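You operate a simulated robot arm through the tools that you are given. There is no shell and no other tool. Be economical: measure what you need, move in short steps, check, and stop when the job is done.

The job below is to be done with a simulated two-armed robot. You get a single attempt, and the scene is never put back.

## Task
Paste the framed board from the paste jar, lay the purple sheet on it and screw the jar shut.
Fine: green brush, put back; hold the jar as you turn the lid. Set down upright: green brush. A coat counts when it lies all over at full strength: go over it till it gets no stronger.

The check looks at the end state, three seconds after you hand in, the way a careful person would. Anything else that was tipped, shoved, dropped, spilled or broken makes it a failure. A push-on lid holds only when it is set on centred and level and pressed home; a screw cap is set on level and turned clockwise until tight. Flat cloth is picked up by pressing the open fingertips on it (5 to 10 N) and closing them slowly along it; thin cloth reads only 2 to 8 mm in the jaws.

## Robot
Two 7-joint arms with two-finger parallel grippers on one trunk, on a base that drives. Base frame: it is fixed to the floor where the robot stands at the start and does not move with it; the origin is under the middle of the robot, x ahead of it, y to its left, z up; the surface under the hand at the start is at about z = 0.9. Readings come in m, rad, newtons and seconds.
The left shoulder is at the start at [0.03, 0.119, 1.085], the right one opposite. With the tool pointing down near the work surface each hand reaches from about 0.28 to 0.68 m from the robot's upright axis, wherever it stands, measured 20 degrees to its own side. Places, roughly: orange sheet [0.75, -1, 1]. Payload 3.43 kg a hand.
Tool frame (each hand has its own): the origin (TCP) lies between the finger pads and is the grasp point; the fingertips stand 0.03 m ahead of it; z points along the fingers, y is the line along which they close. Largest opening 0.094 m; finger width 0.028, thickness 0.01; the body of the gripper, 0.05 by 0.096 m, starts 0.055 m behind the TCP.
Orientation is told as [roll, pitch, yaw] about the base's x, y, z axes, in that order, counted from this pose: with the fingers straight down and closing along the base's y, the tool's x points along the base's -x, its y along +y and its z along -z.

## Interface
- The arms move only by the tool play_rows. It takes "left_deltas", "right_deltas" or both (then of equal length, played together; a hand with none holds still); each is a list that holds one entry, the list of rows, each a list of 7 numbers: the opening, from 0 (shut) to 1 (fully open), then the shift along the tool's x, y, z in units of 20 mm (1.0 is 20 mm), then the turn, a rotation vector about the tool's x, y, z in units of 8 degrees (1.0 is 8 degrees). In form: [[[fingers, tx, ty, tz, rx, ry, rz], ...]]. A call has 1 to 10 rows; each row shifts and turns the commanded pose from where the row before left it, along the tool's axes as they then stand. A call with a number of a shift or a turn outside -1 to 1 is refused whole. Each row takes 0.2 s and may step no farther than 0.05 m and 0.15 rad from the row before; otherwise, or with a gripper value out of range, the whole call is refused. Where a pose cannot be reached the arm comes as near as it can. A force on the tool above 90 N (or 10 N above the force at the start of the call, whichever is more), or a blocked arm, ends the call early, and 0.2 s more pass. The fingers move at their own pace (about 0.072 m/s each) and stop on an object; they squeeze with about 27 N. The grip force told is the motor's: it shows also when the fingers shut on nothing. Time passes only in rows, and 0.2 s behind the last, so rows that do not move let the fingers close. It gives the time, the measured TCP pose, the force on the tool (base axes), the opening and the grip force at its end, in the units of the frame above (readings bear some noise), with the torque about the TCP (base axes, N m) and any sound that the robot's microphone picked up, and new pictures: "pictures" is both (left out), scene, wrist or none (wrist: the cameras of the hands that moved).
- Cameras (640 x 400 px; columns grow to the right, rows downward): "scene" is now at [0.0412, -0.0323, 1.7932]; the picture's right is [-0.41, -0.91, 0.00], its down [-0.69, 0.30, -0.66] and it looks along [0.60, -0.27, -0.75] (base axes); focal length 263 px, centre (320, 200). "left" rides on the left gripper at [0.076, -0.014, -0.103] in its tool frame; the picture's right is [0.18, 0.98, 0.00], its down [-0.75, 0.14, -0.64] and it looks along [-0.63, 0.12, 0.77] (tool axes); focal length 243 px, centre (320, 200). "right" rides on the right gripper at [0.076, 0.014, -0.103] in its tool frame; the picture's right is [-0.18, 0.98, 0.00], its down [-0.75, -0.14, -0.64] and it looks along [-0.63, -0.12, 0.77] (tool axes); focal length 243 px, centre (320, 200). There is no depth. A picture from a camera that has moved, and an enlarged one, comes with that camera's place and axes in the base frame and with its lens.
- raise_lower(by): slides the trunk up (or, below 0, down) by that many m; the arms and the scene camera ride with it, the base frame stays. It gives what a move gives, with no picture.
- roll_base(legs): drives the robot by 1 to 6 legs, each [ahead, turn to the left] in m and rad, along the robot's own axes; the way and the turn of a leg run together, so that a leg with both is an arc; at most 1.5 m and 3.142 rad a leg. The arms and the cameras ride along, it lands a little off, and it stops where it bumps. It gives what a move gives, and a new picture of the scene camera.
- turn_head(pan, tilt): turns the head with the scene camera to pan (to the left, within 2.496 rad either way) and tilt (down, from -0.506 to 1.204), counted from straight ahead of the robot. It gives what a move gives, and a new picture of the scene camera.
- close_up(camera, box): a new picture of the part [left, top, right, bottom] of that camera's present view, enlarged. No time passes.
- hand_in(): hands the job in; it is judged then, once.

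Work in short steps. Places have to be worked out from the pictures, the camera data and where the tool is seen: move nearer, look again, correct. Check each grasp and each placing, and mend what went wrong. You have 120 turns and 260 pictures in all, those below and enlarged ones among them. Open the grippers and draw the arms clear of the work before you hand the job in, unless the task says otherwise; then end with one line.

The tools are called after ">>>" as a command line: name --argument value ..., lists and objects as JSON in quotes. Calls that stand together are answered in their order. play_rows: Moves the arms, as the interface text tells. Its arguments: {"type":"object","properties":{"left_deltas":{"type":"array"},"right_deltas":{"type":"array"},"pictures":{"type":"string","enum":["both","scene","wrist","none"]}},"required":[]} The other tools are called the same way: raise_lower (by) slides the trunk up or down; roll_base (legs) drives the base; turn_head (pan, tilt) turns the head that bears the scene camera; close_up (camera, box) takes an enlarged picture of a part of a camera's view; hand_in () hands the job in.

At the start:

```text
time_s: 0.0
left_ee_pos: [0.4248, 0.0627, 1.3012]
left_orientation: [0.001, 0.0, 0.0]
left_ft_force: [-0.4, -0.5, 0.7]
left_ft_torque: [0.0, 0.03, 0.0]
left_grip_width: 0.094
left_finger_force: 0.3
right_ee_pos: [0.4448, -0.3151, 1.2901]
right_orientation: [-0.001, 0.002, 0.0]
right_ft_force: [0.3, 0.2, -0.7]
right_ft_torque: [0.01, 0.01, 0.02]
right_grip_width: 0.0938
right_finger_force: 0.0
trunk travel left (down, up): [-0.35, 0.06]
robot x, y, heading: [0.0009, -0.0017, -0.003]
head pan, tilt: [-0.417, 0.852]
```

scene: 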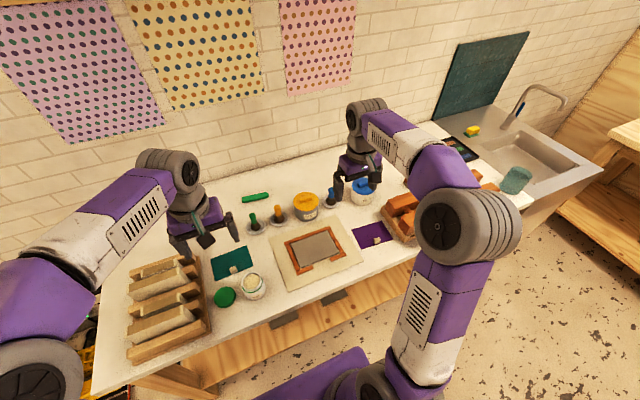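
right: 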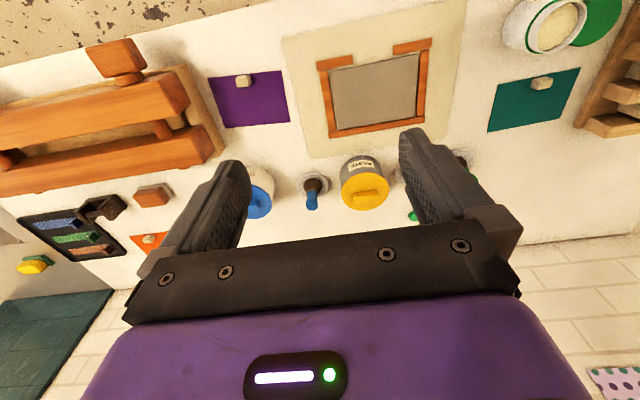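
left: 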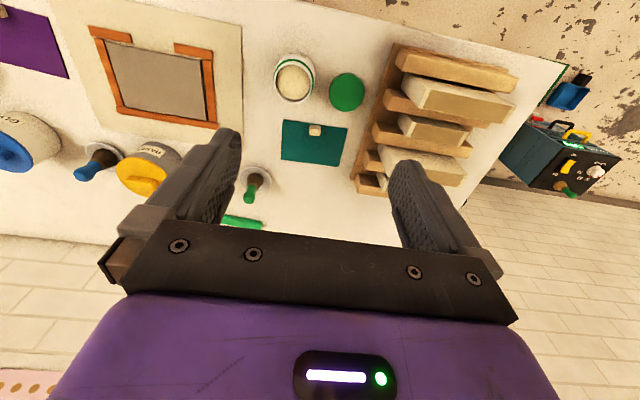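

I see an open jar with a green lid beside it, a yellow-lid and a blue-lid jar, brushes in holders, a framed board and sheets. I zoom in to identify things.

>>> close_up --camera "scene" --box '[200, 170, 400, 310]'

>>> close_up --camera "left" --box '[0, 20, 380, 240]'

>>> close_up --camera "right" --box '[200, 0, 640, 240]'

```text
2.86 times, centred on (300, 240) of scene
camera zoom: at [0.0412, -0.0323, 1.7932], right [-0.41, -0.91, 0.0], down [-0.69, 0.3, -0.66], along [0.6, -0.27, -0.75], focal length 751 px, centre (377, 86)
```

zoom: 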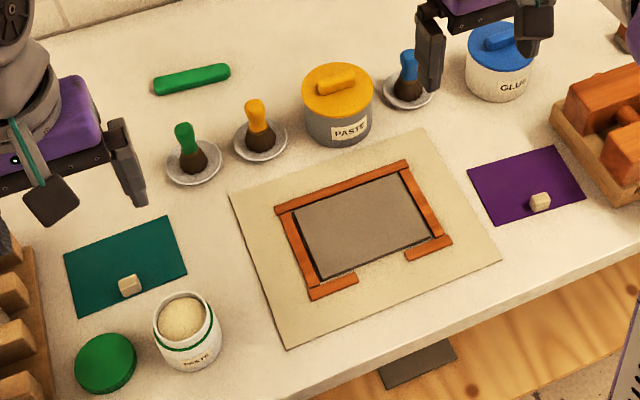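

```text
1.68 times, centred on (190, 130) of left
camera zoom: at [0.3475, 0.0482, 1.4031], right [-0.18, 0.98, 0.0], down [0.75, 0.14, 0.64], along [0.63, 0.12, -0.77], focal length 409 px, centre (539, 318)
```

zoom: 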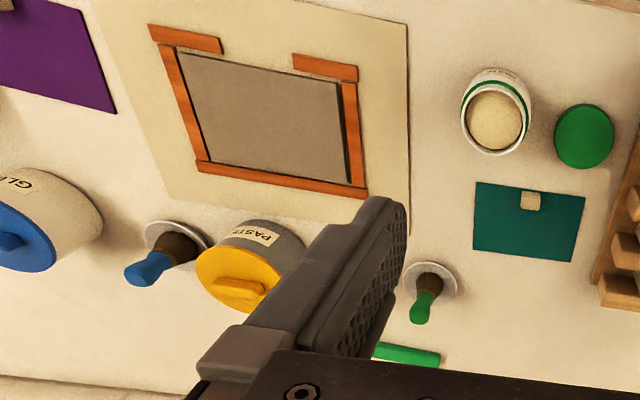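

```text
1.45 times, centred on (420, 120) of right
camera zoom: at [0.3712, -0.3014, 1.3949], right [0.18, 0.98, 0.0], down [0.75, -0.14, 0.64], along [0.63, -0.12, -0.77], focal length 353 px, centre (174, 316)
```

zoom: 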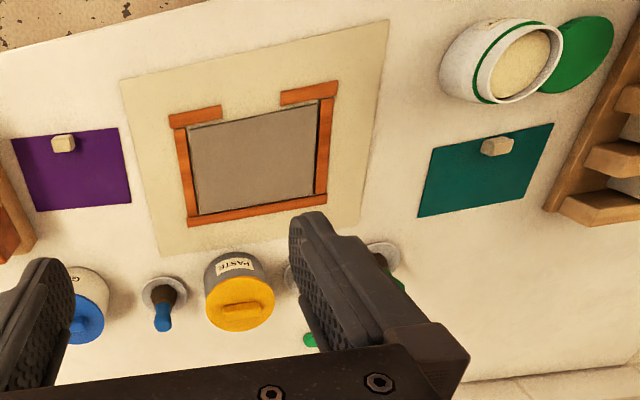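

The white PASTE jar (green ring, green screw lid) stands open at about (0.46, 0.025); the lid is at about (0.477, 0.12) and the green brush at about (0.725, -0.05), a bit far. I look down to see how much room the base has to come closer.

>>> turn_head --pan 0.0 --tilt 1.2

```text
time_s: 0.9
left_ee_pos: [0.4259, 0.0621, 1.2995]
left_orientation: [-0.001, 0.002, 0.001]
left_ft_force: [-0.4, 0.3, -0.4]
left_ft_torque: [-0.01, 0.0, -0.02]
left_grip_width: 0.0938
left_finger_force: 0.1
right_ee_pos: [0.4448, -0.316, 1.2924]
right_orientation: [0.0, 0.0, -0.001]
right_ft_force: [0.7, 0.5, 1.2]
right_ft_torque: [0.0, -0.01, 0.05]
right_grip_width: 0.0939
right_finger_force: 0.0
trunk travel left (down, up): [-0.35, 0.06]
robot x, y, heading: [-0.0005, -0.0009, -0.001]
head pan, tilt: [0.0, 1.201]
camera scene: at [0.0257, -0.0008, 1.7697], right [0.0, -1.0, 0.0], down [-0.93, 0.0, -0.36], along [0.36, 0.0, -0.93], focal length 263 px, centre (320, 200)
```

scene: 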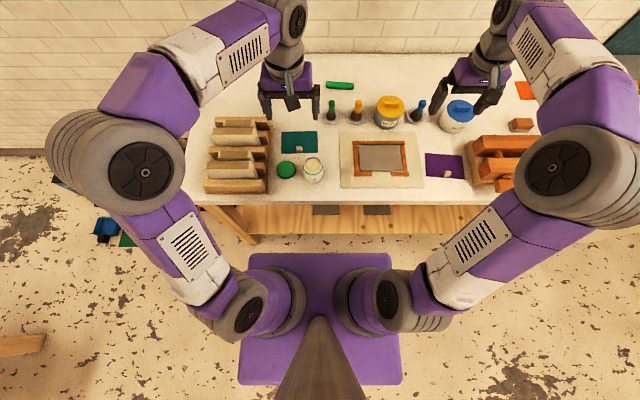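

The base deck is low and the table open beneath, so I roll 0.09 m ahead to bring the brush within reach.

>>> roll_base --legs '[[0.09, 0.0]]'

```text
time_s: 2.0
left_ee_pos: [0.5147, 0.0639, 1.3006]
left_orientation: [0.001, 0.0, -0.001]
left_ft_force: [0.4, -0.5, 0.5]
left_ft_torque: [0.0, 0.0, -0.02]
left_grip_width: 0.0939
left_finger_force: 0.1
right_ee_pos: [0.5354, -0.3147, 1.2924]
right_orientation: [0.0, 0.001, 0.0]
right_ft_force: [0.5, -0.4, -0.4]
right_ft_torque: [0.03, -0.03, 0.0]
right_grip_width: 0.0941
right_finger_force: 0.1
trunk travel left (down, up): [-0.35, 0.06]
robot x, y, heading: [0.0865, -0.0009, -0.005]
head pan, tilt: [0.0, 1.201]
camera scene: at [0.1153, -0.0007, 1.7697], right [0.0, -1.0, 0.0], down [-0.93, 0.0, -0.36], along [0.36, 0.0, -0.93], focal length 263 px, centre (320, 200)
```

scene: 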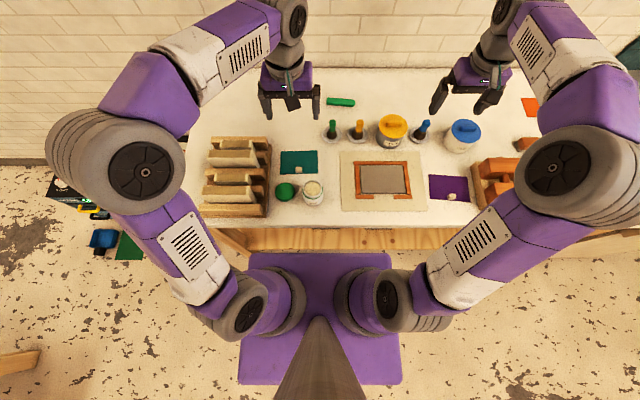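

No bump. I enlarge the work area to measure positions.

>>> close_up --camera "scene" --box '[260, 90, 420, 220]'

>>> close_up --camera "scene" --box '[340, 110, 500, 220]'

```text
3.08 times, centred on (340, 155) of scene
camera zoom: at [0.1153, -0.0007, 1.7697], right [0.0, -1.0, 0.0], down [-0.93, 0.0, -0.36], along [0.36, 0.0, -0.93], focal length 809 px, centre (258, 338)
```

zoom: 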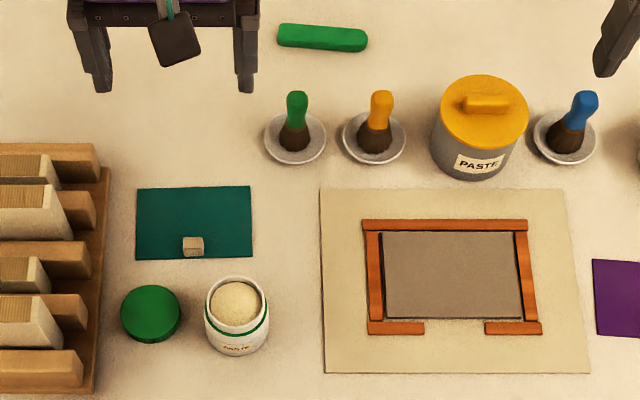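

```text
3.64 times, centred on (420, 165) of scene
camera zoom: at [0.1153, -0.0007, 1.7697], right [0.0, -1.0, 0.0], down [-0.93, 0.0, -0.36], along [0.36, 0.0, -0.93], focal length 956 px, centre (-44, 327)
```

zoom: 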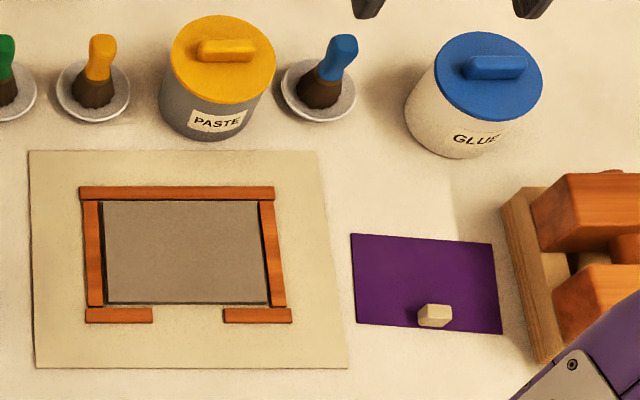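

Estimates: green brush handle (0.726, -0.047), top z≈0.99; panel x 0.477–0.592, y −0.313…−0.150; purple sheet about 0.14×0.10, turned −4°. I take the right hand over the brush and move the left hand out of the way.

>>> play_rows --right_deltas '[[[0.6, -0.95, 1, 0.5, 0, 0, 0], [0.6, -0.95, 1, 0.5, 0, 0, 0], [0.6, -0.95, 1, 0.5, 0, 0, 0], [0.6, -0.95, 1, 0.5, 0, 0, 0], [0.6, -0.95, 1, 0.5, 0, 0, 0], [0.6, -0.95, 1, 0.5, 0, 0, 0], [0.6, -0.95, 1, 0.5, 0, 0, 0], [0.6, -0.95, 1, 0.5, 0, 0, 0], [0.6, -0.95, 1, 0.5, 0, 0, 0], [0.6, -0.95, 1, 0.5, 0, 0, 0]]]' --left_deltas '[[[1, 0.3, 1, 0, 0, 0, 0], [1, 0.3, 1, 0, 0, 0, 0], [1, 0.3, 1, 0, 0, 0, 0], [1, 0.3, 1, 0, 0, 0, 0], [1, 0.3, 1, 0, 0, 0, 0], [1, 0.3, 1, 0, 0, 0, 0], [1, 0.3, 1, 0, 0, 0, 0], [1, 0.3, 1, 0, 0, 0, 0], [1, 0.3, 1, 0, 0, 0, 0], [1, 0.3, 1, 0, 0, 0, 0]]]' --pictures "none"

>>> play_rows --right_deltas '[[[0.6, 0, 0.85, 0.5, 0, 0, 0], [0.6, 0, 0.85, 0.5, 0, 0, 0], [0.6, 0, 0.85, 0.5, 0, 0, 0], [0.6, 0, 0.85, 0.5, 0, 0, 0]]]' --pictures "both"

```text
time_s: 4.2
left_ee_pos: [0.4547, 0.265, 1.2996]
left_orientation: [-0.002, 0.002, -0.001]
left_ft_force: [0.7, 0.3, 0.5]
left_ft_torque: [0.01, 0.04, -0.02]
left_grip_width: 0.094
left_finger_force: 0.1
right_ee_pos: [0.717, -0.1166, 1.1909]
right_orientation: [-0.003, 0.003, 0.0]
right_ft_force: [0.1, 0.2, 0.3]
right_ft_torque: [-0.02, 0.0, -0.03]
right_grip_width: 0.0563
right_finger_force: 0.0
right hand out of reach, approached as far as the arm can: row 10
trunk travel left (down, up): [-0.35, 0.06]
robot x, y, heading: [0.0919, 0.001, -0.001]
head pan, tilt: [0.0, 1.201]
```

```text
time_s: 5.2
left_ee_pos: [0.4542, 0.2643, 1.3004]
left_orientation: [-0.001, 0.001, -0.001]
left_ft_force: [-0.8, -0.5, -0.6]
left_ft_torque: [-0.04, -0.01, -0.02]
left_grip_width: 0.094
left_finger_force: 0.0
right_ee_pos: [0.7162, -0.048, 1.1503]
right_orientation: [0.001, -0.001, 0.001]
right_ft_force: [0.4, -0.3, -0.2]
right_ft_torque: [-0.02, -0.01, 0.02]
right_grip_width: 0.0563
right_finger_force: 0.0
trunk travel left (down, up): [-0.35, 0.06]
robot x, y, heading: [0.0893, -0.0014, -0.003]
head pan, tilt: [0.0, 1.201]
camera scene: at [0.1151, 0.0002, 1.7697], right [0.0, -1.0, 0.0], down [-0.93, 0.0, -0.36], along [0.36, 0.0, -0.93], focal length 263 px, centre (320, 200)
camera right: at [0.6416, -0.0341, 1.253], right [0.18, 0.98, 0.0], down [0.75, -0.14, 0.64], along [0.63, -0.12, -0.77], focal length 243 px, centre (320, 200)
```

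scene: 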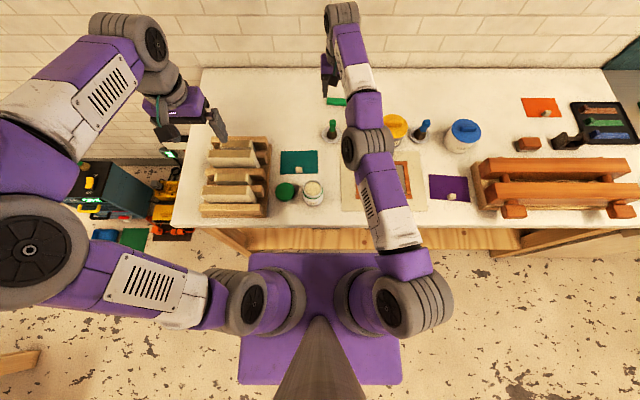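
right: 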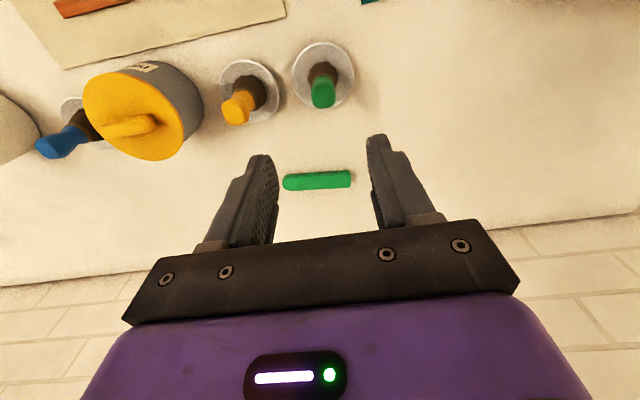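

The brush handle works out to (0.717, -0.046), right beneath the hand. Descending to z≈0.965.

>>> play_rows --right_deltas '[[[0.6, 0, 0.1, 1, 0, 0, 0], [0.6, 0, 0, 1, 0, 0, 0], [0.6, 0, 0, 1, 0, 0, 0], [0.6, 0, 0, 1, 0, 0, 0], [0.6, 0, 0, 1, 0, 0, 0], [0.6, 0, 0, 1, 0, 0, 0]]]' --pictures "wrist"

```text
time_s: 6.6
left_ee_pos: [0.4544, 0.2632, 1.3001]
left_orientation: [-0.001, 0.0, -0.001]
left_ft_force: [-0.3, 1.1, -0.8]
left_ft_torque: [0.02, 0.02, 0.0]
left_grip_width: 0.0941
left_finger_force: 0.0
right_ee_pos: [0.7271, -0.0456, 1.0303]
right_orientation: [0.001, 0.002, 0.0]
right_ft_force: [0.4, 0.0, -0.5]
right_ft_torque: [0.01, -0.02, 0.0]
right_grip_width: 0.0565
right_finger_force: 0.1
right hand out of reach, approached as far as the arm can: row 2, 4
trunk travel left (down, up): [-0.35, 0.06]
robot x, y, heading: [0.0903, -0.0014, -0.003]
head pan, tilt: [0.0, 1.201]
camera right: at [0.6531, -0.0312, 1.1331], right [0.18, 0.98, 0.0], down [0.75, -0.14, 0.64], along [0.63, -0.12, -0.77], focal length 243 px, centre (320, 200)
```

right: 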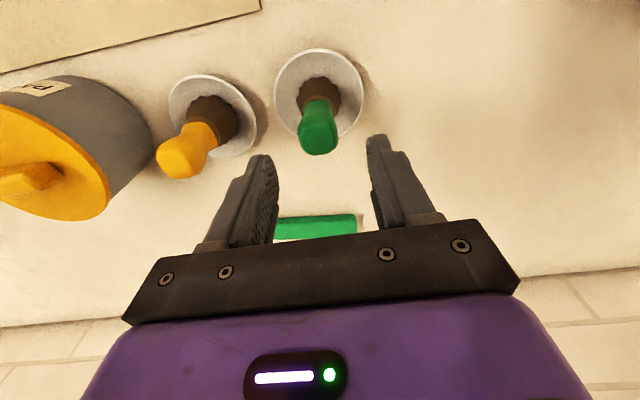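

Handle at about x=0.721; I correct 5 mm back, descend to z≈0.965 and close.

>>> play_rows --right_deltas '[[[0.6, 0.25, 0, 0.8, 0, 0, 0], [0.6, 0, 0, 0.8, 0, 0, 0], [0.6, 0, 0, 0.8, 0, 0, 0], [0.6, 0, 0, 0.8, 0, 0, 0], [0.6, 0, 0, 0, 0, 0, 0], [0, 0, 0, 0, 0, 0, 0], [0, 0, 0, 0, 0, 0, 0], [0, 0, 0, 0, 0, 0, 0]]]' --pictures "wrist"

```text
time_s: 8.4
left_ee_pos: [0.453, 0.2625, 1.2989]
left_orientation: [-0.001, 0.0, -0.001]
left_ft_force: [0.1, -0.7, -0.6]
left_ft_torque: [0.04, -0.02, -0.01]
left_grip_width: 0.0942
left_finger_force: 0.1
right_ee_pos: [0.7259, -0.046, 0.968]
right_orientation: [0.0, -0.001, 0.0]
right_ft_force: [0.7, -0.2, 0.0]
right_ft_torque: [-0.01, 0.01, 0.01]
right_grip_width: 0.0351
right_finger_force: 26.7
right hand out of reach, approached as far as the arm can: row 1
trunk travel left (down, up): [-0.35, 0.06]
robot x, y, heading: [0.091, 0.0023, 0.007]
head pan, tilt: [0.0, 1.201]
camera right: at [0.6518, -0.0303, 1.0702], right [0.18, 0.98, 0.0], down [0.75, -0.14, 0.64], along [0.63, -0.12, -0.77], focal length 243 px, centre (320, 200)
```

right: 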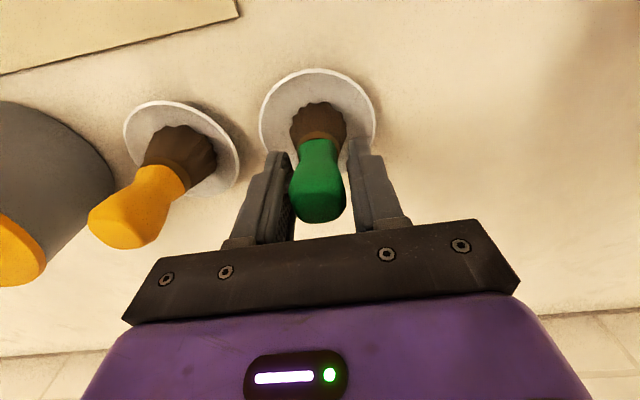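

The fingers hold something 35 mm wide with 26.7 N. I lift 0.12 m straight up and look.

>>> play_rows --right_deltas '[[[0, 0, 0, -0.6, 0, 0, 0], [0, 0, 0, -1, 0, 0, 0], [0, 0, 0, -1, 0, 0, 0], [0, 0, 0, -1, 0, 0, 0], [0, 0, 0, -1, 0, 0, 0], [0, 0, 0, -1, 0, 0, 0]]]' --pictures "both"

```text
time_s: 9.8
left_ee_pos: [0.4526, 0.2629, 1.3003]
left_orientation: [0.001, -0.001, 0.001]
left_ft_force: [0.8, -0.7, 0.0]
left_ft_torque: [-0.01, -0.01, -0.01]
left_grip_width: 0.0941
left_finger_force: 0.0
right_ee_pos: [0.7274, -0.0456, 1.0789]
right_orientation: [0.001, -0.001, 0.001]
right_ft_force: [-0.1, 0.0, -0.4]
right_ft_torque: [0.02, -0.02, 0.03]
right_grip_width: 0.0353
right_finger_force: 27.4
trunk travel left (down, up): [-0.35, 0.06]
robot x, y, heading: [0.0879, -0.0005, 0.001]
head pan, tilt: [0.0, 1.201]
camera scene: at [0.1145, -0.0006, 1.7697], right [0.0, -1.0, 0.0], down [-0.93, 0.0, -0.36], along [0.36, 0.0, -0.93], focal length 263 px, centre (320, 200)
camera right: at [0.652, -0.0313, 1.182], right [0.18, 0.98, 0.0], down [0.75, -0.14, 0.64], along [0.63, -0.12, -0.77], focal length 243 px, centre (320, 200)
```

scene: 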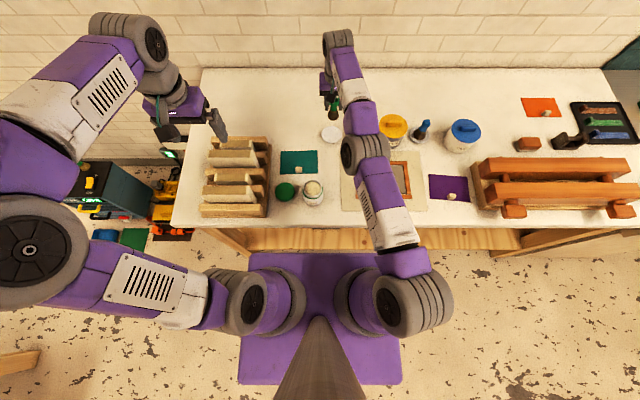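
right: 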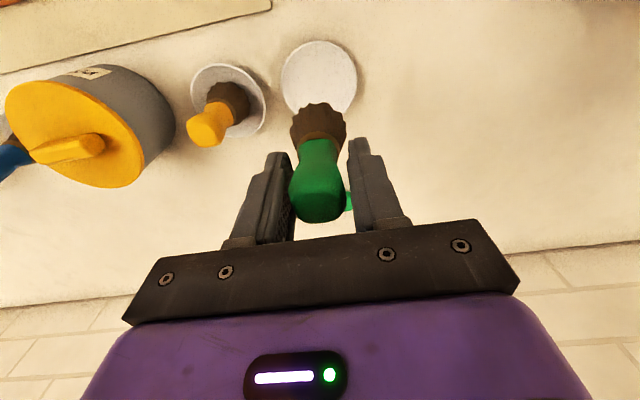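

Brush is held, dish left empty at about (0.717, -0.044). Now I carry it over the jar at z≈1.10.

>>> play_rows --right_deltas '[[[0, 1, 0.35, -0.1, 0, 0, 0], [0, 1, 0.35, -0.1, 0, 0, 0], [0, 1, 0.35, -0.1, 0, 0, 0], [0, 1, 0.35, -0.1, 0, 0, 0], [0, 1, 0.35, -0.1, 0, 0, 0], [0, 1, 0.35, -0.1, 0, 0, 0], [0, 1, 0.35, -0.1, 0, 0, 0], [0, 1, 0.35, -0.1, 0, 0, 0], [0, 1, 0.35, -0.1, 0, 0, 0], [0, 1, 0.35, -0.1, 0, 0, 0]]]' --pictures "none"

>>> play_rows --right_deltas '[[[0, 1, 0, 0, 0, 0, 0], [0, 1, 0, 0, 0, 0, 0], [0, 0.6, 0, 0, 0, 0, 0]]]' --pictures "both"

```text
time_s: 12.0
left_ee_pos: [0.4533, 0.2638, 1.3001]
left_orientation: [0.001, -0.001, 0.0]
left_ft_force: [-0.3, 0.0, 0.4]
left_ft_torque: [-0.02, -0.01, 0.03]
left_grip_width: 0.0937
left_finger_force: 0.2
right_ee_pos: [0.6806, 0.0776, 1.1161]
right_orientation: [-0.002, 0.0, -0.001]
right_ft_force: [-0.4, 0.2, -0.8]
right_ft_torque: [-0.01, -0.01, -0.03]
right_grip_width: 0.0349
right_finger_force: 26.9
right hand out of reach, approached as far as the arm can: row 1, 2, 3, 4, 5, 6, 7, 8, 9, 10
trunk travel left (down, up): [-0.35, 0.06]
robot x, y, heading: [0.0909, 0.0013, -0.006]
head pan, tilt: [0.0, 1.201]
```

```text
time_s: 12.8
left_ee_pos: [0.4534, 0.2637, 1.2994]
left_orientation: [-0.002, -0.001, 0.0]
left_ft_force: [-0.5, -0.5, 0.2]
left_ft_torque: [0.01, 0.0, 0.01]
left_grip_width: 0.0943
left_finger_force: 0.1
right_ee_pos: [0.6721, 0.0927, 1.1237]
right_orientation: [0.0, 0.003, 0.0]
right_ft_force: [-0.1, -0.8, -0.1]
right_ft_torque: [-0.01, -0.05, -0.02]
right_grip_width: 0.0351
right_finger_force: 26.5
right hand out of reach, approached as far as the arm can: row 1, 2, 3
trunk travel left (down, up): [-0.35, 0.06]
robot x, y, heading: [0.0904, 0.0001, -0.001]
head pan, tilt: [0.0, 1.201]
camera scene: at [0.1147, -0.0004, 1.7697], right [0.0, -1.0, 0.0], down [-0.93, 0.0, -0.36], along [0.36, 0.0, -0.93], focal length 263 px, centre (320, 200)
camera right: at [0.598, 0.1072, 1.2263], right [0.18, 0.98, 0.0], down [0.75, -0.14, 0.64], along [0.63, -0.12, -0.77], focal length 243 px, centre (320, 200)
```

scene: 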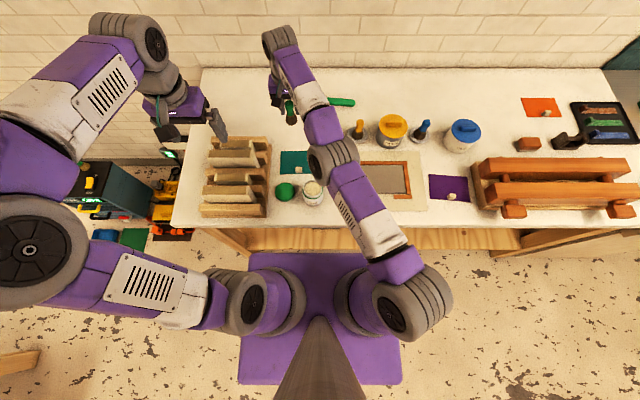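
right: 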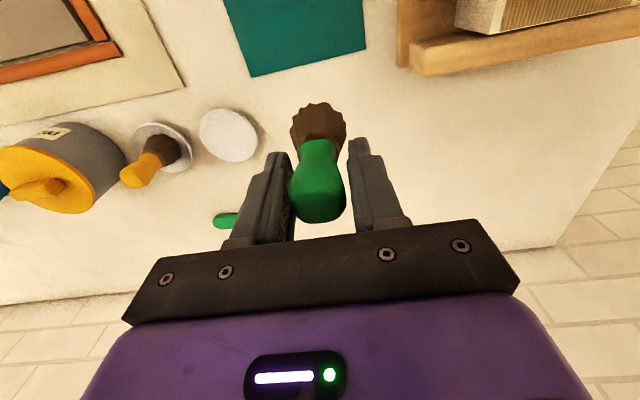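

The arm drifted off instead of folding back; I check with idle rows whether it still converges to the command.

>>> play_rows --right_deltas '[[[0, 0, 0, 0, 0, 0, 0], [0, 0, 0, 0, 0, 0, 0], [0, 0, 0, 0, 0, 0, 0]]]' --pictures "none"

```text
time_s: 13.6
left_ee_pos: [0.4536, 0.2637, 1.2999]
left_orientation: [0.001, -0.001, 0.001]
left_ft_force: [0.6, 0.0, 0.8]
left_ft_torque: [0.02, 0.0, 0.01]
left_grip_width: 0.0938
left_finger_force: 0.0
right_ee_pos: [0.672, 0.0924, 1.1218]
right_orientation: [0.0, 0.001, -0.001]
right_ft_force: [-0.3, 0.0, -0.1]
right_ft_torque: [-0.03, 0.0, 0.04]
right_grip_width: 0.0353
right_finger_force: 27.0
trunk travel left (down, up): [-0.35, 0.06]
robot x, y, heading: [0.0877, -0.0033, -0.002]
head pan, tilt: [0.0, 1.201]
```

The arm is stretched straight and cannot shorten from there. I raise the trunk 0.06 and then lower the hand to unlock the elbow.

>>> raise_lower --by 0.058

>>> play_rows --right_deltas '[[[0, 0, 0, 0.9, 0, 0, 0], [0, 0, 0, 0.9, 0, 0, 0], [0, 0, 0, 0.9, 0, 0, 0], [0, 0, 0, 0.9, 0, 0, 0], [0, 0, 0, 0.9, 0, 0, 0], [0, 0, 0, 0.9, 0, 0, 0]]]' --pictures "none"

```text
time_s: 14.6
left_ee_pos: [0.4529, 0.2629, 1.3575]
left_orientation: [0.0, -0.001, 0.002]
left_ft_force: [0.0, -0.3, -0.1]
left_ft_torque: [0.02, -0.03, -0.02]
left_grip_width: 0.0939
left_finger_force: 0.0
right_ee_pos: [0.6721, 0.092, 1.1804]
right_orientation: [0.001, 0.003, -0.002]
right_ft_force: [0.6, -0.6, -1.1]
right_ft_torque: [0.02, 0.0, 0.02]
right_grip_width: 0.0352
right_finger_force: 27.1
trunk travel left (down, up): [-0.408, 0.002]
robot x, y, heading: [0.0893, -0.0016, 0.003]
head pan, tilt: [0.0, 1.201]
```

```text
time_s: 16.0
left_ee_pos: [0.4538, 0.2641, 1.3578]
left_orientation: [0.001, -0.002, 0.0]
left_ft_force: [-0.4, 0.6, 0.4]
left_ft_torque: [-0.02, -0.03, -0.03]
left_grip_width: 0.0941
left_finger_force: 0.2
right_ee_pos: [0.6787, 0.0955, 1.0725]
right_orientation: [-0.001, 0.004, -0.001]
right_ft_force: [-0.4, -0.8, -0.8]
right_ft_torque: [0.0, -0.01, 0.01]
right_grip_width: 0.0349
right_finger_force: 27.5
right hand out of reach, approached as far as the arm can: row 2, 6
trunk travel left (down, up): [-0.408, 0.002]
robot x, y, heading: [0.0928, -0.0014, 0.003]
head pan, tilt: [0.0, 1.201]
```

Still hugging the stretched boundary; I try an inward-and-down pull toward the shoulder.

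>>> play_rows --right_deltas '[[[0, 0.4, -0.15, 0.8, 0, 0, 0], [0, 0.5, -0.15, 0.8, 0, 0, 0], [0, 0.8, -0.2, 0.6, 0, 0, 0], [0, 1, -0.3, 0, 0, 0, 0], [0, 1, -0.3, 0, 0, 0, 0]]]' --pictures "none"

```text
time_s: 17.2
left_ee_pos: [0.4537, 0.2645, 1.3583]
left_orientation: [-0.001, 0.001, -0.001]
left_ft_force: [0.0, 0.6, -0.5]
left_ft_torque: [-0.01, 0.01, -0.02]
left_grip_width: 0.0942
left_finger_force: 0.0
right_ee_pos: [0.6715, 0.1021, 1.0268]
right_orientation: [0.002, 0.002, 0.001]
right_ft_force: [0.3, 0.5, -0.7]
right_ft_torque: [0.02, 0.01, 0.02]
right_grip_width: 0.0351
right_finger_force: 26.7
right hand out of reach, approached as far as the arm can: row 1, 2, 3, 4, 5
trunk travel left (down, up): [-0.408, 0.002]
robot x, y, heading: [0.087, -0.004, 0.001]
head pan, tilt: [0.0, 1.201]
```

I look at the arm's posture.

>>> turn_head --pan -0.3 --tilt 0.8

```text
time_s: 18.0
left_ee_pos: [0.4534, 0.2637, 1.3579]
left_orientation: [0.0, -0.001, 0.001]
left_ft_force: [-1.1, 0.4, -0.8]
left_ft_torque: [-0.03, 0.02, 0.0]
left_grip_width: 0.0941
left_finger_force: 0.2
right_ee_pos: [0.6712, 0.1033, 1.0271]
right_orientation: [0.0, 0.002, -0.001]
right_ft_force: [0.2, -0.3, -1.5]
right_ft_torque: [0.01, 0.04, 0.04]
right_grip_width: 0.035
right_finger_force: 26.7
trunk travel left (down, up): [-0.408, 0.002]
robot x, y, heading: [0.0886, -0.0008, -0.0]
head pan, tilt: [-0.3, 0.799]
camera scene: at [0.1361, -0.0244, 1.8554], right [-0.29, -0.96, 0.0], down [-0.69, 0.21, -0.7], along [0.67, -0.21, -0.72], focal length 263 px, centre (320, 200)
```

scene: 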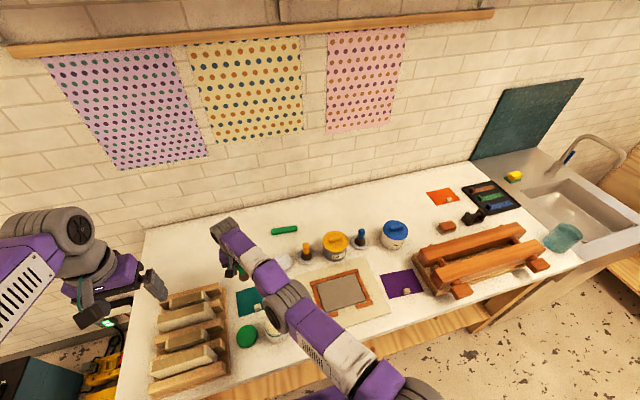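

The arm seems locked at the straight-elbow limit. I try letting the wrist yaw and tilt together with the inward pull to break the lock (raising a bit for safety).

>>> play_rows --right_deltas '[[[0, 0, 0, -0.5, 0, 0, -1], [0, 0, 0, -0.5, 0, 0, -1], [0, 0.5, 0, 0, 0, 0, -1], [0, 1, 0, 0, 0, 0, 0], [0, 1, 0, 0, 0, 0, 0]]]' --pictures "none"

```text
time_s: 19.2
left_ee_pos: [0.4538, 0.264, 1.3575]
left_orientation: [0.001, 0.001, -0.002]
left_ft_force: [0.1, -0.1, -1.1]
left_ft_torque: [0.01, 0.01, -0.02]
left_grip_width: 0.0939
left_finger_force: 0.1
right_ee_pos: [0.6717, 0.1061, 1.0455]
right_orientation: [0.001, 0.003, 0.421]
right_ft_force: [0.0, -0.2, -0.3]
right_ft_torque: [0.0, 0.01, 0.0]
right_grip_width: 0.0353
right_finger_force: 27.0
right hand out of reach, approached as far as the arm can: row 3, 4, 5
trunk travel left (down, up): [-0.408, 0.002]
robot x, y, heading: [0.0867, 0.0033, -0.001]
head pan, tilt: [-0.3, 0.799]
```

Yaw moved but the radial pull did not. I try a sideways move toward the right shoulder (chord inside the reach sphere), bringing the yaw back.

>>> play_rows --right_deltas '[[[0, 0.4, -0.9, 0, 0, 0, 1], [0, 0.2, -1, 0, 0, 0, 1], [0, 0, -1, 0, 0, 0, 1], [0, 0, -1, 0, 0, 0, 0], [0, 0, -1, 0, 0, 0, 0], [0, 0, -1, 0, 0, 0, 0]]]' --pictures "none"

```text
time_s: 20.6
left_ee_pos: [0.4544, 0.2626, 1.3579]
left_orientation: [-0.002, 0.0, 0.001]
left_ft_force: [0.3, -0.9, 0.2]
left_ft_torque: [0.02, 0.01, -0.01]
left_grip_width: 0.094
left_finger_force: 0.1
right_ee_pos: [0.7153, -0.0038, 1.0425]
right_orientation: [0.0, 0.003, 0.0]
right_ft_force: [-0.1, 0.2, 0.1]
right_ft_torque: [-0.03, 0.02, 0.03]
right_grip_width: 0.0351
right_finger_force: 27.6
right hand out of reach, approached as far as the arm can: row 1, 2, 3, 4, 5, 6
trunk travel left (down, up): [-0.408, 0.002]
robot x, y, heading: [0.0901, -0.0007, -0.001]
head pan, tilt: [-0.3, 0.799]
```

Test: does the hand move outward? That tells whether this is an outer limit or something else.

>>> play_rows --right_deltas '[[[0, -1, 0, 0, 0, 0, 0], [0, -1, 0, 0, 0, 0, 0]]]' --pictures "none"

```text
time_s: 21.2
left_ee_pos: [0.4537, 0.2643, 1.3578]
left_orientation: [0.002, 0.001, 0.0]
left_ft_force: [-0.3, -0.4, -0.6]
left_ft_torque: [0.0, 0.03, -0.03]
left_grip_width: 0.0943
left_finger_force: 0.1
right_ee_pos: [0.7208, -0.0133, 1.0454]
right_orientation: [-0.001, 0.003, 0.002]
right_ft_force: [0.0, -0.8, -0.4]
right_ft_torque: [-0.01, 0.0, 0.0]
right_grip_width: 0.0349
right_finger_force: 27.2
right hand out of reach, approached as far as the arm can: row 1, 2
trunk travel left (down, up): [-0.408, 0.002]
robot x, y, heading: [0.0931, 0.0025, -0.003]
head pan, tilt: [-0.3, 0.799]
```

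Outward is blocked too, so the elbow is truly straight. I try tilting the hand (fingertips outward, wrist toward robot) to force the elbow to bend.

>>> play_rows --right_deltas '[[[0, 0, 0, 0, 0, -1, 0], [0, 0, 0, 0, 0, -1, 0], [0, 0, 0, 0, 0, -1, 0], [0, 0, 0, 0, 0, -1, 0]]]' --pictures "none"

```text
time_s: 22.2
left_ee_pos: [0.4523, 0.2636, 1.3581]
left_orientation: [0.0, 0.0, -0.001]
left_ft_force: [0.4, -0.2, 0.3]
left_ft_torque: [-0.03, 0.03, 0.0]
left_grip_width: 0.0939
left_finger_force: 0.2
right_ee_pos: [0.8145, 0.0151, 1.035]
right_orientation: [-0.001, -0.556, 0.001]
right_ft_force: [-0.1, 0.1, -0.4]
right_ft_torque: [0.0, 0.03, -0.01]
right_grip_width: 0.0352
right_finger_force: 27.4
right hand out of reach, approached as far as the arm can: row 1, 2, 3, 4
trunk travel left (down, up): [-0.408, 0.002]
robot x, y, heading: [0.0848, -0.0022, 0.001]
head pan, tilt: [-0.3, 0.799]
```

The wrist stayed put. Near straight, a small shortening needs large elbow turns, so I try very small inward steps.

>>> play_rows --right_deltas '[[[0, 0.03, 0, -0.02, 0, 0, 0], [0, 0.04, 0, -0.025, 0, 0, 0], [0, 0.04, 0, -0.025, 0, 0, 0], [0, 0.08, 0, -0.05, 0, 0, 0], [0, 0.08, 0, -0.05, 0, 0, 0], [0, 0.16, 0, -0.1, 0, 0, 0], [0, 0.16, 0, -0.1, 0, 0, 0], [0, 0.25, 0, -0.16, 0, 0, 0], [0, 0.25, 0, -0.16, 0, 0, 0], [0, 0.4, 0, -0.25, 0, 0, 0]]]' --pictures "none"

```text
time_s: 24.4
left_ee_pos: [0.4526, 0.2643, 1.3577]
left_orientation: [0.0, 0.001, 0.0]
left_ft_force: [-0.1, 0.3, 0.9]
left_ft_torque: [0.0, 0.01, -0.04]
left_grip_width: 0.0939
left_finger_force: 0.1
right_ee_pos: [0.8115, 0.0193, 1.034]
right_orientation: [0.001, -0.556, 0.0]
right_ft_force: [0.3, -0.1, -0.5]
right_ft_torque: [-0.02, -0.01, -0.04]
right_grip_width: 0.0351
right_finger_force: 27.3
right hand out of reach, approached as far as the arm can: row 4, 6, 7, 8, 9, 10
trunk travel left (down, up): [-0.408, 0.002]
robot x, y, heading: [0.0911, 0.0002, -0.005]
head pan, tilt: [-0.3, 0.799]
```

I swing the hand back to vertical about its wrist, then move up with a slight inward share to bend the elbow.

>>> play_rows --right_deltas '[[[0, 1, 0, 0, 0, 0.8, 0], [0, 1, 0, 0, 0, 0.8, 0], [0, 1, 0, 0, 0, 0.8, 0], [0, 1, 0, 0, 0, 0.8, 0], [0, 1, 0, 0, 0, 0.8, 0], [0, 0.5, -0.2, -1, 0, 0, 0], [0, 0.5, -0.2, -1, 0, 0, 0], [0, 0.6, -0.2, -1, 0, 0, 0], [0, 0.7, -0.2, -1, 0, 0, 0], [0, 0.8, -0.2, -1, 0, 0, 0]]]' --pictures "none"

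```text
time_s: 26.6
left_ee_pos: [0.453, 0.2643, 1.3581]
left_orientation: [0.001, -0.001, 0.001]
left_ft_force: [0.3, 0.1, -0.1]
left_ft_torque: [0.03, 0.01, -0.02]
left_grip_width: 0.0942
left_finger_force: 0.0
right_ee_pos: [0.6489, -0.0043, 1.1037]
right_orientation: [0.0, 0.002, -0.001]
right_ft_force: [-0.5, 0.4, 0.5]
right_ft_torque: [0.02, 0.0, -0.01]
right_grip_width: 0.0351
right_finger_force: 26.8
right hand out of reach, approached as far as the arm can: row 2, 4
trunk travel left (down, up): [-0.408, 0.002]
robot x, y, heading: [0.0905, 0.0001, -0.002]
head pan, tilt: [-0.3, 0.799]
```

Unlocked. Now I move over the jar (x≈0.472, y≈0.025) at z≈1.10.

>>> play_rows --right_deltas '[[[0, 0.9, 0.15, 0, 0, 0, 0], [0, 0.9, 0.15, 0, 0, 0, 0], [0, 0.9, 0.15, 0, 0, 0, 0], [0, 0.9, 0.15, 0, 0, 0, 0], [0, 0.9, 0.15, 0, 0, 0, 0], [0, 0.9, 0.15, 0, 0, 0, 0], [0, 0.9, 0.15, 0, 0, 0, 0], [0, 0.9, 0.15, 0, 0, 0, 0], [0, 0.9, 0.15, 0, 0, 0, 0], [0, 0.7, 0.1, 0, 0, 0, 0]]]' --pictures "both"

```text
time_s: 28.8
left_ee_pos: [0.4526, 0.2642, 1.3579]
left_orientation: [0.002, 0.0, -0.002]
left_ft_force: [-0.7, 0.4, -0.2]
left_ft_torque: [0.01, 0.02, 0.01]
left_grip_width: 0.0941
left_finger_force: 0.0
right_ee_pos: [0.4722, 0.0239, 1.1033]
right_orientation: [0.001, 0.0, 0.001]
right_ft_force: [-0.4, 0.3, -0.6]
right_ft_torque: [0.0, 0.01, 0.0]
right_grip_width: 0.0352
right_finger_force: 27.2
trunk travel left (down, up): [-0.408, 0.002]
robot x, y, heading: [0.085, -0.0001, -0.003]
head pan, tilt: [-0.3, 0.799]
camera scene: at [0.1355, -0.0244, 1.8554], right [-0.3, -0.96, 0.0], down [-0.68, 0.21, -0.7], along [0.67, -0.21, -0.72], focal length 263 px, centre (320, 200)
camera right: at [0.3982, 0.0389, 1.206], right [0.18, 0.98, 0.0], down [0.75, -0.14, 0.64], along [0.63, -0.12, -0.77], focal length 243 px, centre (320, 200)
```

scene: 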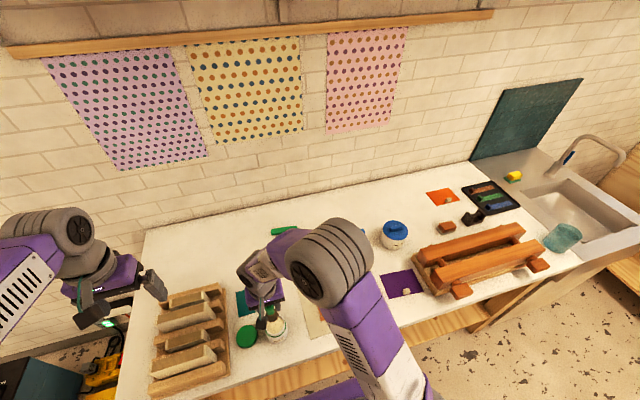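
right: 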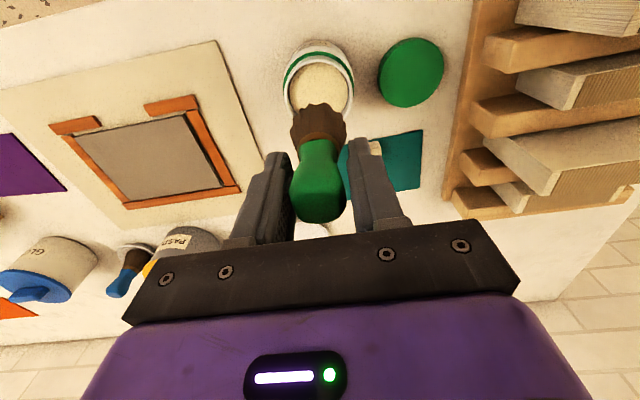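

Jar mouth centre comes out around (0.459, 0.027). I shift 8 mm back and 3 mm left, lower to just above the rim and look.

>>> play_rows --right_deltas '[[[0, 0.4, 0.15, 0.6, 0, 0, 0], [0, 0, 0, 0.8, 0, 0, 0], [0, 0, 0, 0.8, 0, 0, 0], [0, 0, 0, 0, 0, 0, 0]]]' --pictures "wrist"

>>> close_up --camera "right" --box '[240, 20, 400, 220]'

>>> close_up --camera "scene" --box '[220, 270, 320, 350]'

```text
time_s: 29.8
left_ee_pos: [0.4533, 0.2632, 1.3583]
left_orientation: [-0.001, -0.001, 0.0]
left_ft_force: [-0.2, -0.2, -0.5]
left_ft_torque: [0.0, -0.01, -0.01]
left_grip_width: 0.094
left_finger_force: 0.0
right_ee_pos: [0.4645, 0.0287, 1.0583]
right_orientation: [0.0, 0.002, 0.001]
right_ft_force: [0.3, 0.6, -1.8]
right_ft_torque: [-0.01, -0.01, 0.0]
right_grip_width: 0.0348
right_finger_force: 26.6
trunk travel left (down, up): [-0.408, 0.002]
robot x, y, heading: [0.0886, 0.0, 0.004]
head pan, tilt: [-0.3, 0.799]
camera right: at [0.3909, 0.0429, 1.1614], right [0.18, 0.98, 0.0], down [0.75, -0.14, 0.64], along [0.63, -0.12, -0.77], focal length 243 px, centre (320, 200)
```

right: 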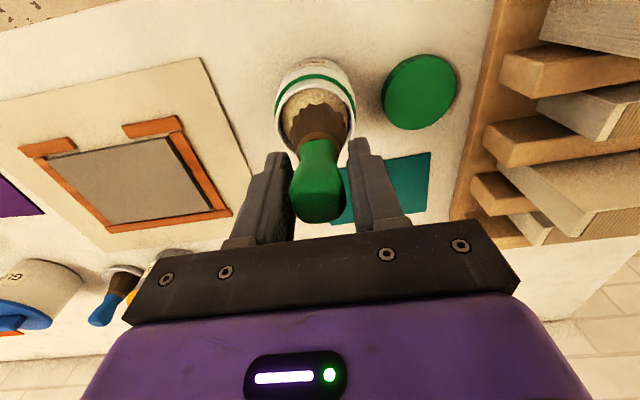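

```text
2.00 times, centred on (320, 120) of right
camera zoom: at [0.3909, 0.0429, 1.1614], right [0.18, 0.98, 0.0], down [0.75, -0.14, 0.64], along [0.63, -0.12, -0.77], focal length 485 px, centre (320, 360)
```

zoom: 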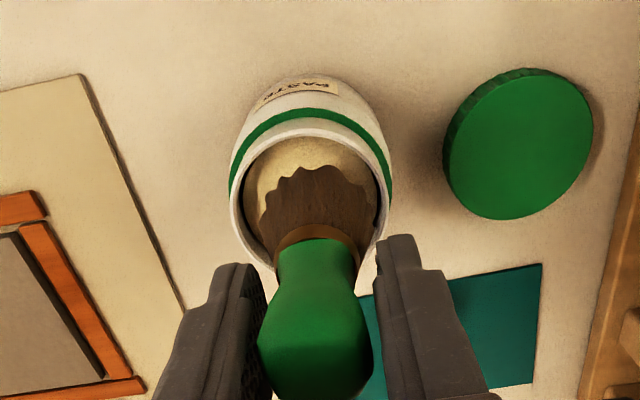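

```text
5.00 times, centred on (270, 310) of scene
camera zoom: at [0.1356, -0.0246, 1.8554], right [-0.3, -0.96, 0.0], down [-0.68, 0.21, -0.7], along [0.67, -0.21, -0.72], focal length 1315 px, centre (570, -350)
```

zoom: 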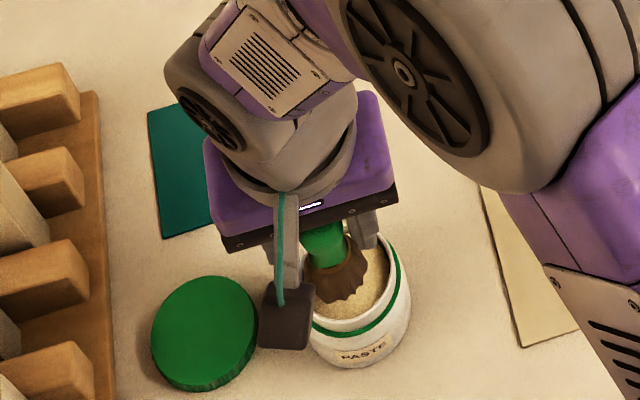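

Brush tip is centred over the mouth to within ~3 mm. I correct and dip slowly to TCP z≈1.01 (tip ≈0.945).

>>> play_rows --right_deltas '[[[0, -0.1, -0.15, 0.5, 0, 0, 0], [0, 0, 0, 0.5, 0, 0, 0], [0, 0, 0, 0.5, 0, 0, 0], [0, 0, 0, 0.5, 0, 0, 0], [0, 0, 0, 0.4, 0, 0, 0], [0, 0, 0, 0, 0, 0, 0]]]' --pictures "wrist"

>>> close_up --camera "scene" --box '[220, 270, 320, 350]'

```text
time_s: 31.2
left_ee_pos: [0.4511, 0.2631, 1.359]
left_orientation: [-0.002, -0.002, 0.001]
left_ft_force: [0.1, -0.1, -0.4]
left_ft_torque: [0.02, 0.01, 0.01]
left_grip_width: 0.0938
left_finger_force: 0.1
right_ee_pos: [0.4647, 0.0241, 1.0139]
right_orientation: [0.0, 0.0, -0.002]
right_ft_force: [2.2, -7.8, 38.5]
right_ft_torque: [-0.51, -0.1, 0.06]
right_grip_width: 0.0359
right_finger_force: 27.0
trunk travel left (down, up): [-0.408, 0.002]
robot x, y, heading: [0.0925, -0.0021, -0.003]
head pan, tilt: [-0.3, 0.799]
camera right: at [0.3917, 0.0394, 1.1157], right [0.18, 0.98, 0.0], down [0.75, -0.14, 0.64], along [0.63, -0.12, -0.77], focal length 243 px, centre (320, 200)
```

right: 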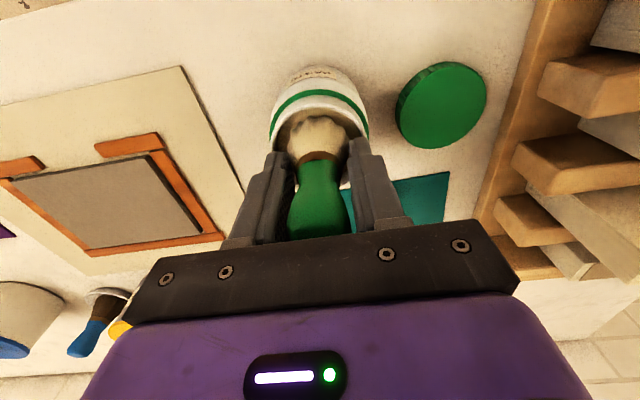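

```text
5.00 times, centred on (270, 310) of scene
camera zoom: at [0.1337, -0.0255, 1.8557], right [-0.3, -0.96, 0.0], down [-0.68, 0.21, -0.7], along [0.67, -0.21, -0.72], focal length 1315 px, centre (570, -350)
```

zoom: 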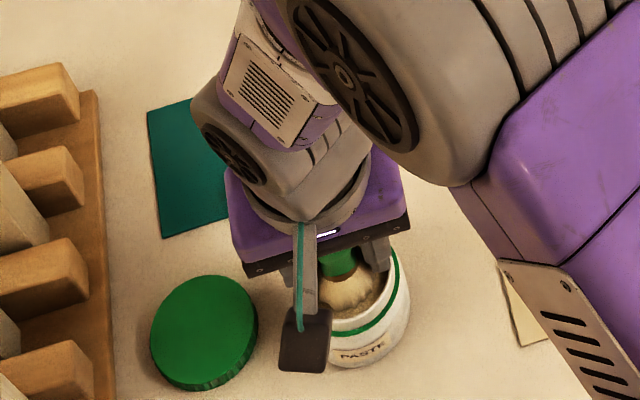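

The bristles are loaded with paste; the 38 N says I pressed on something (fingers on the rim likely), so I lift straight out and check.

>>> play_rows --right_deltas '[[[0, 0, 0, -0.8, 0, 0, 0], [0, 0, 0, -0.8, 0, 0, 0], [0, 0, 0, -0.9, 0, 0, 0], [0, 0, 0, -1, 0, 0, 0], [0, 0, 0, -1, 0, 0, 0], [0, 0, 0, -1, 0, 0, 0]]]' --pictures "both"

>>> close_up --camera "scene" --box '[220, 250, 320, 350]'

```text
time_s: 32.6
left_ee_pos: [0.4525, 0.2646, 1.3577]
left_orientation: [0.001, -0.001, -0.001]
left_ft_force: [-0.5, 1.2, 0.0]
left_ft_torque: [-0.05, -0.02, -0.01]
left_grip_width: 0.0941
left_finger_force: 0.0
right_ee_pos: [0.4665, 0.0252, 1.121]
right_orientation: [0.001, 0.002, 0.001]
right_ft_force: [-1.0, 0.5, -1.2]
right_ft_torque: [0.0, 0.04, 0.0]
right_grip_width: 0.0354
right_finger_force: 26.6
trunk travel left (down, up): [-0.408, 0.002]
robot x, y, heading: [0.0881, -0.0019, -0.002]
head pan, tilt: [-0.3, 0.799]
camera scene: at [0.1357, -0.0247, 1.8554], right [-0.3, -0.96, 0.0], down [-0.68, 0.21, -0.7], along [0.67, -0.21, -0.72], focal length 263 px, centre (320, 200)
camera right: at [0.3921, 0.0388, 1.2239], right [0.18, 0.98, 0.0], down [0.75, -0.14, 0.64], along [0.63, -0.12, -0.77], focal length 243 px, centre (320, 200)
```

scene: 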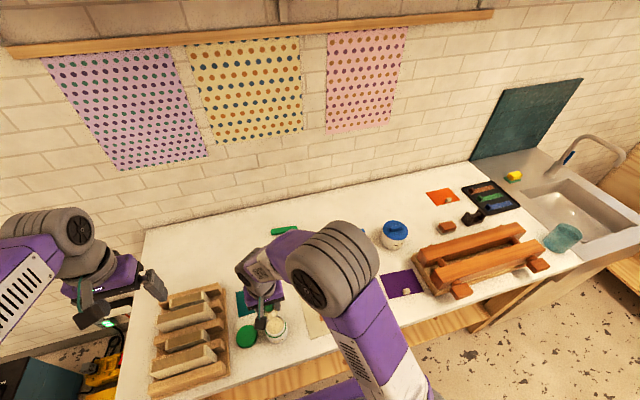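
right: 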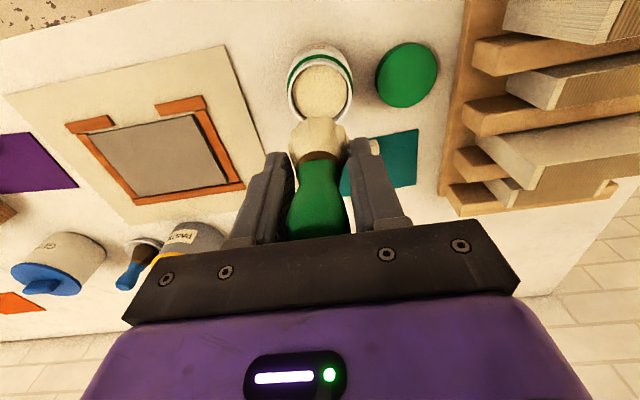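

```text
4.00 times, centred on (270, 300) of scene
camera zoom: at [0.1357, -0.0247, 1.8554], right [-0.3, -0.96, 0.0], down [-0.68, 0.21, -0.7], along [0.67, -0.21, -0.72], focal length 1052 px, centre (520, -200)
```

zoom: 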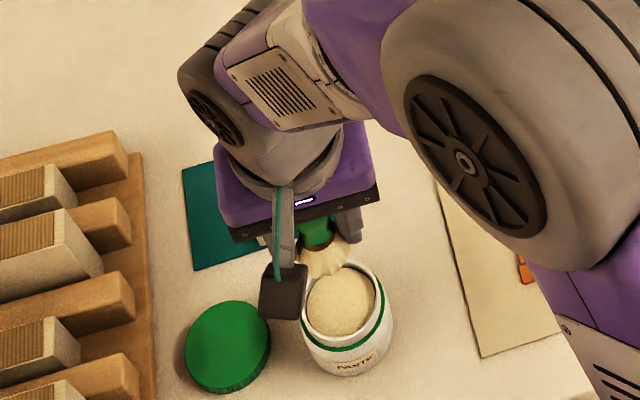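

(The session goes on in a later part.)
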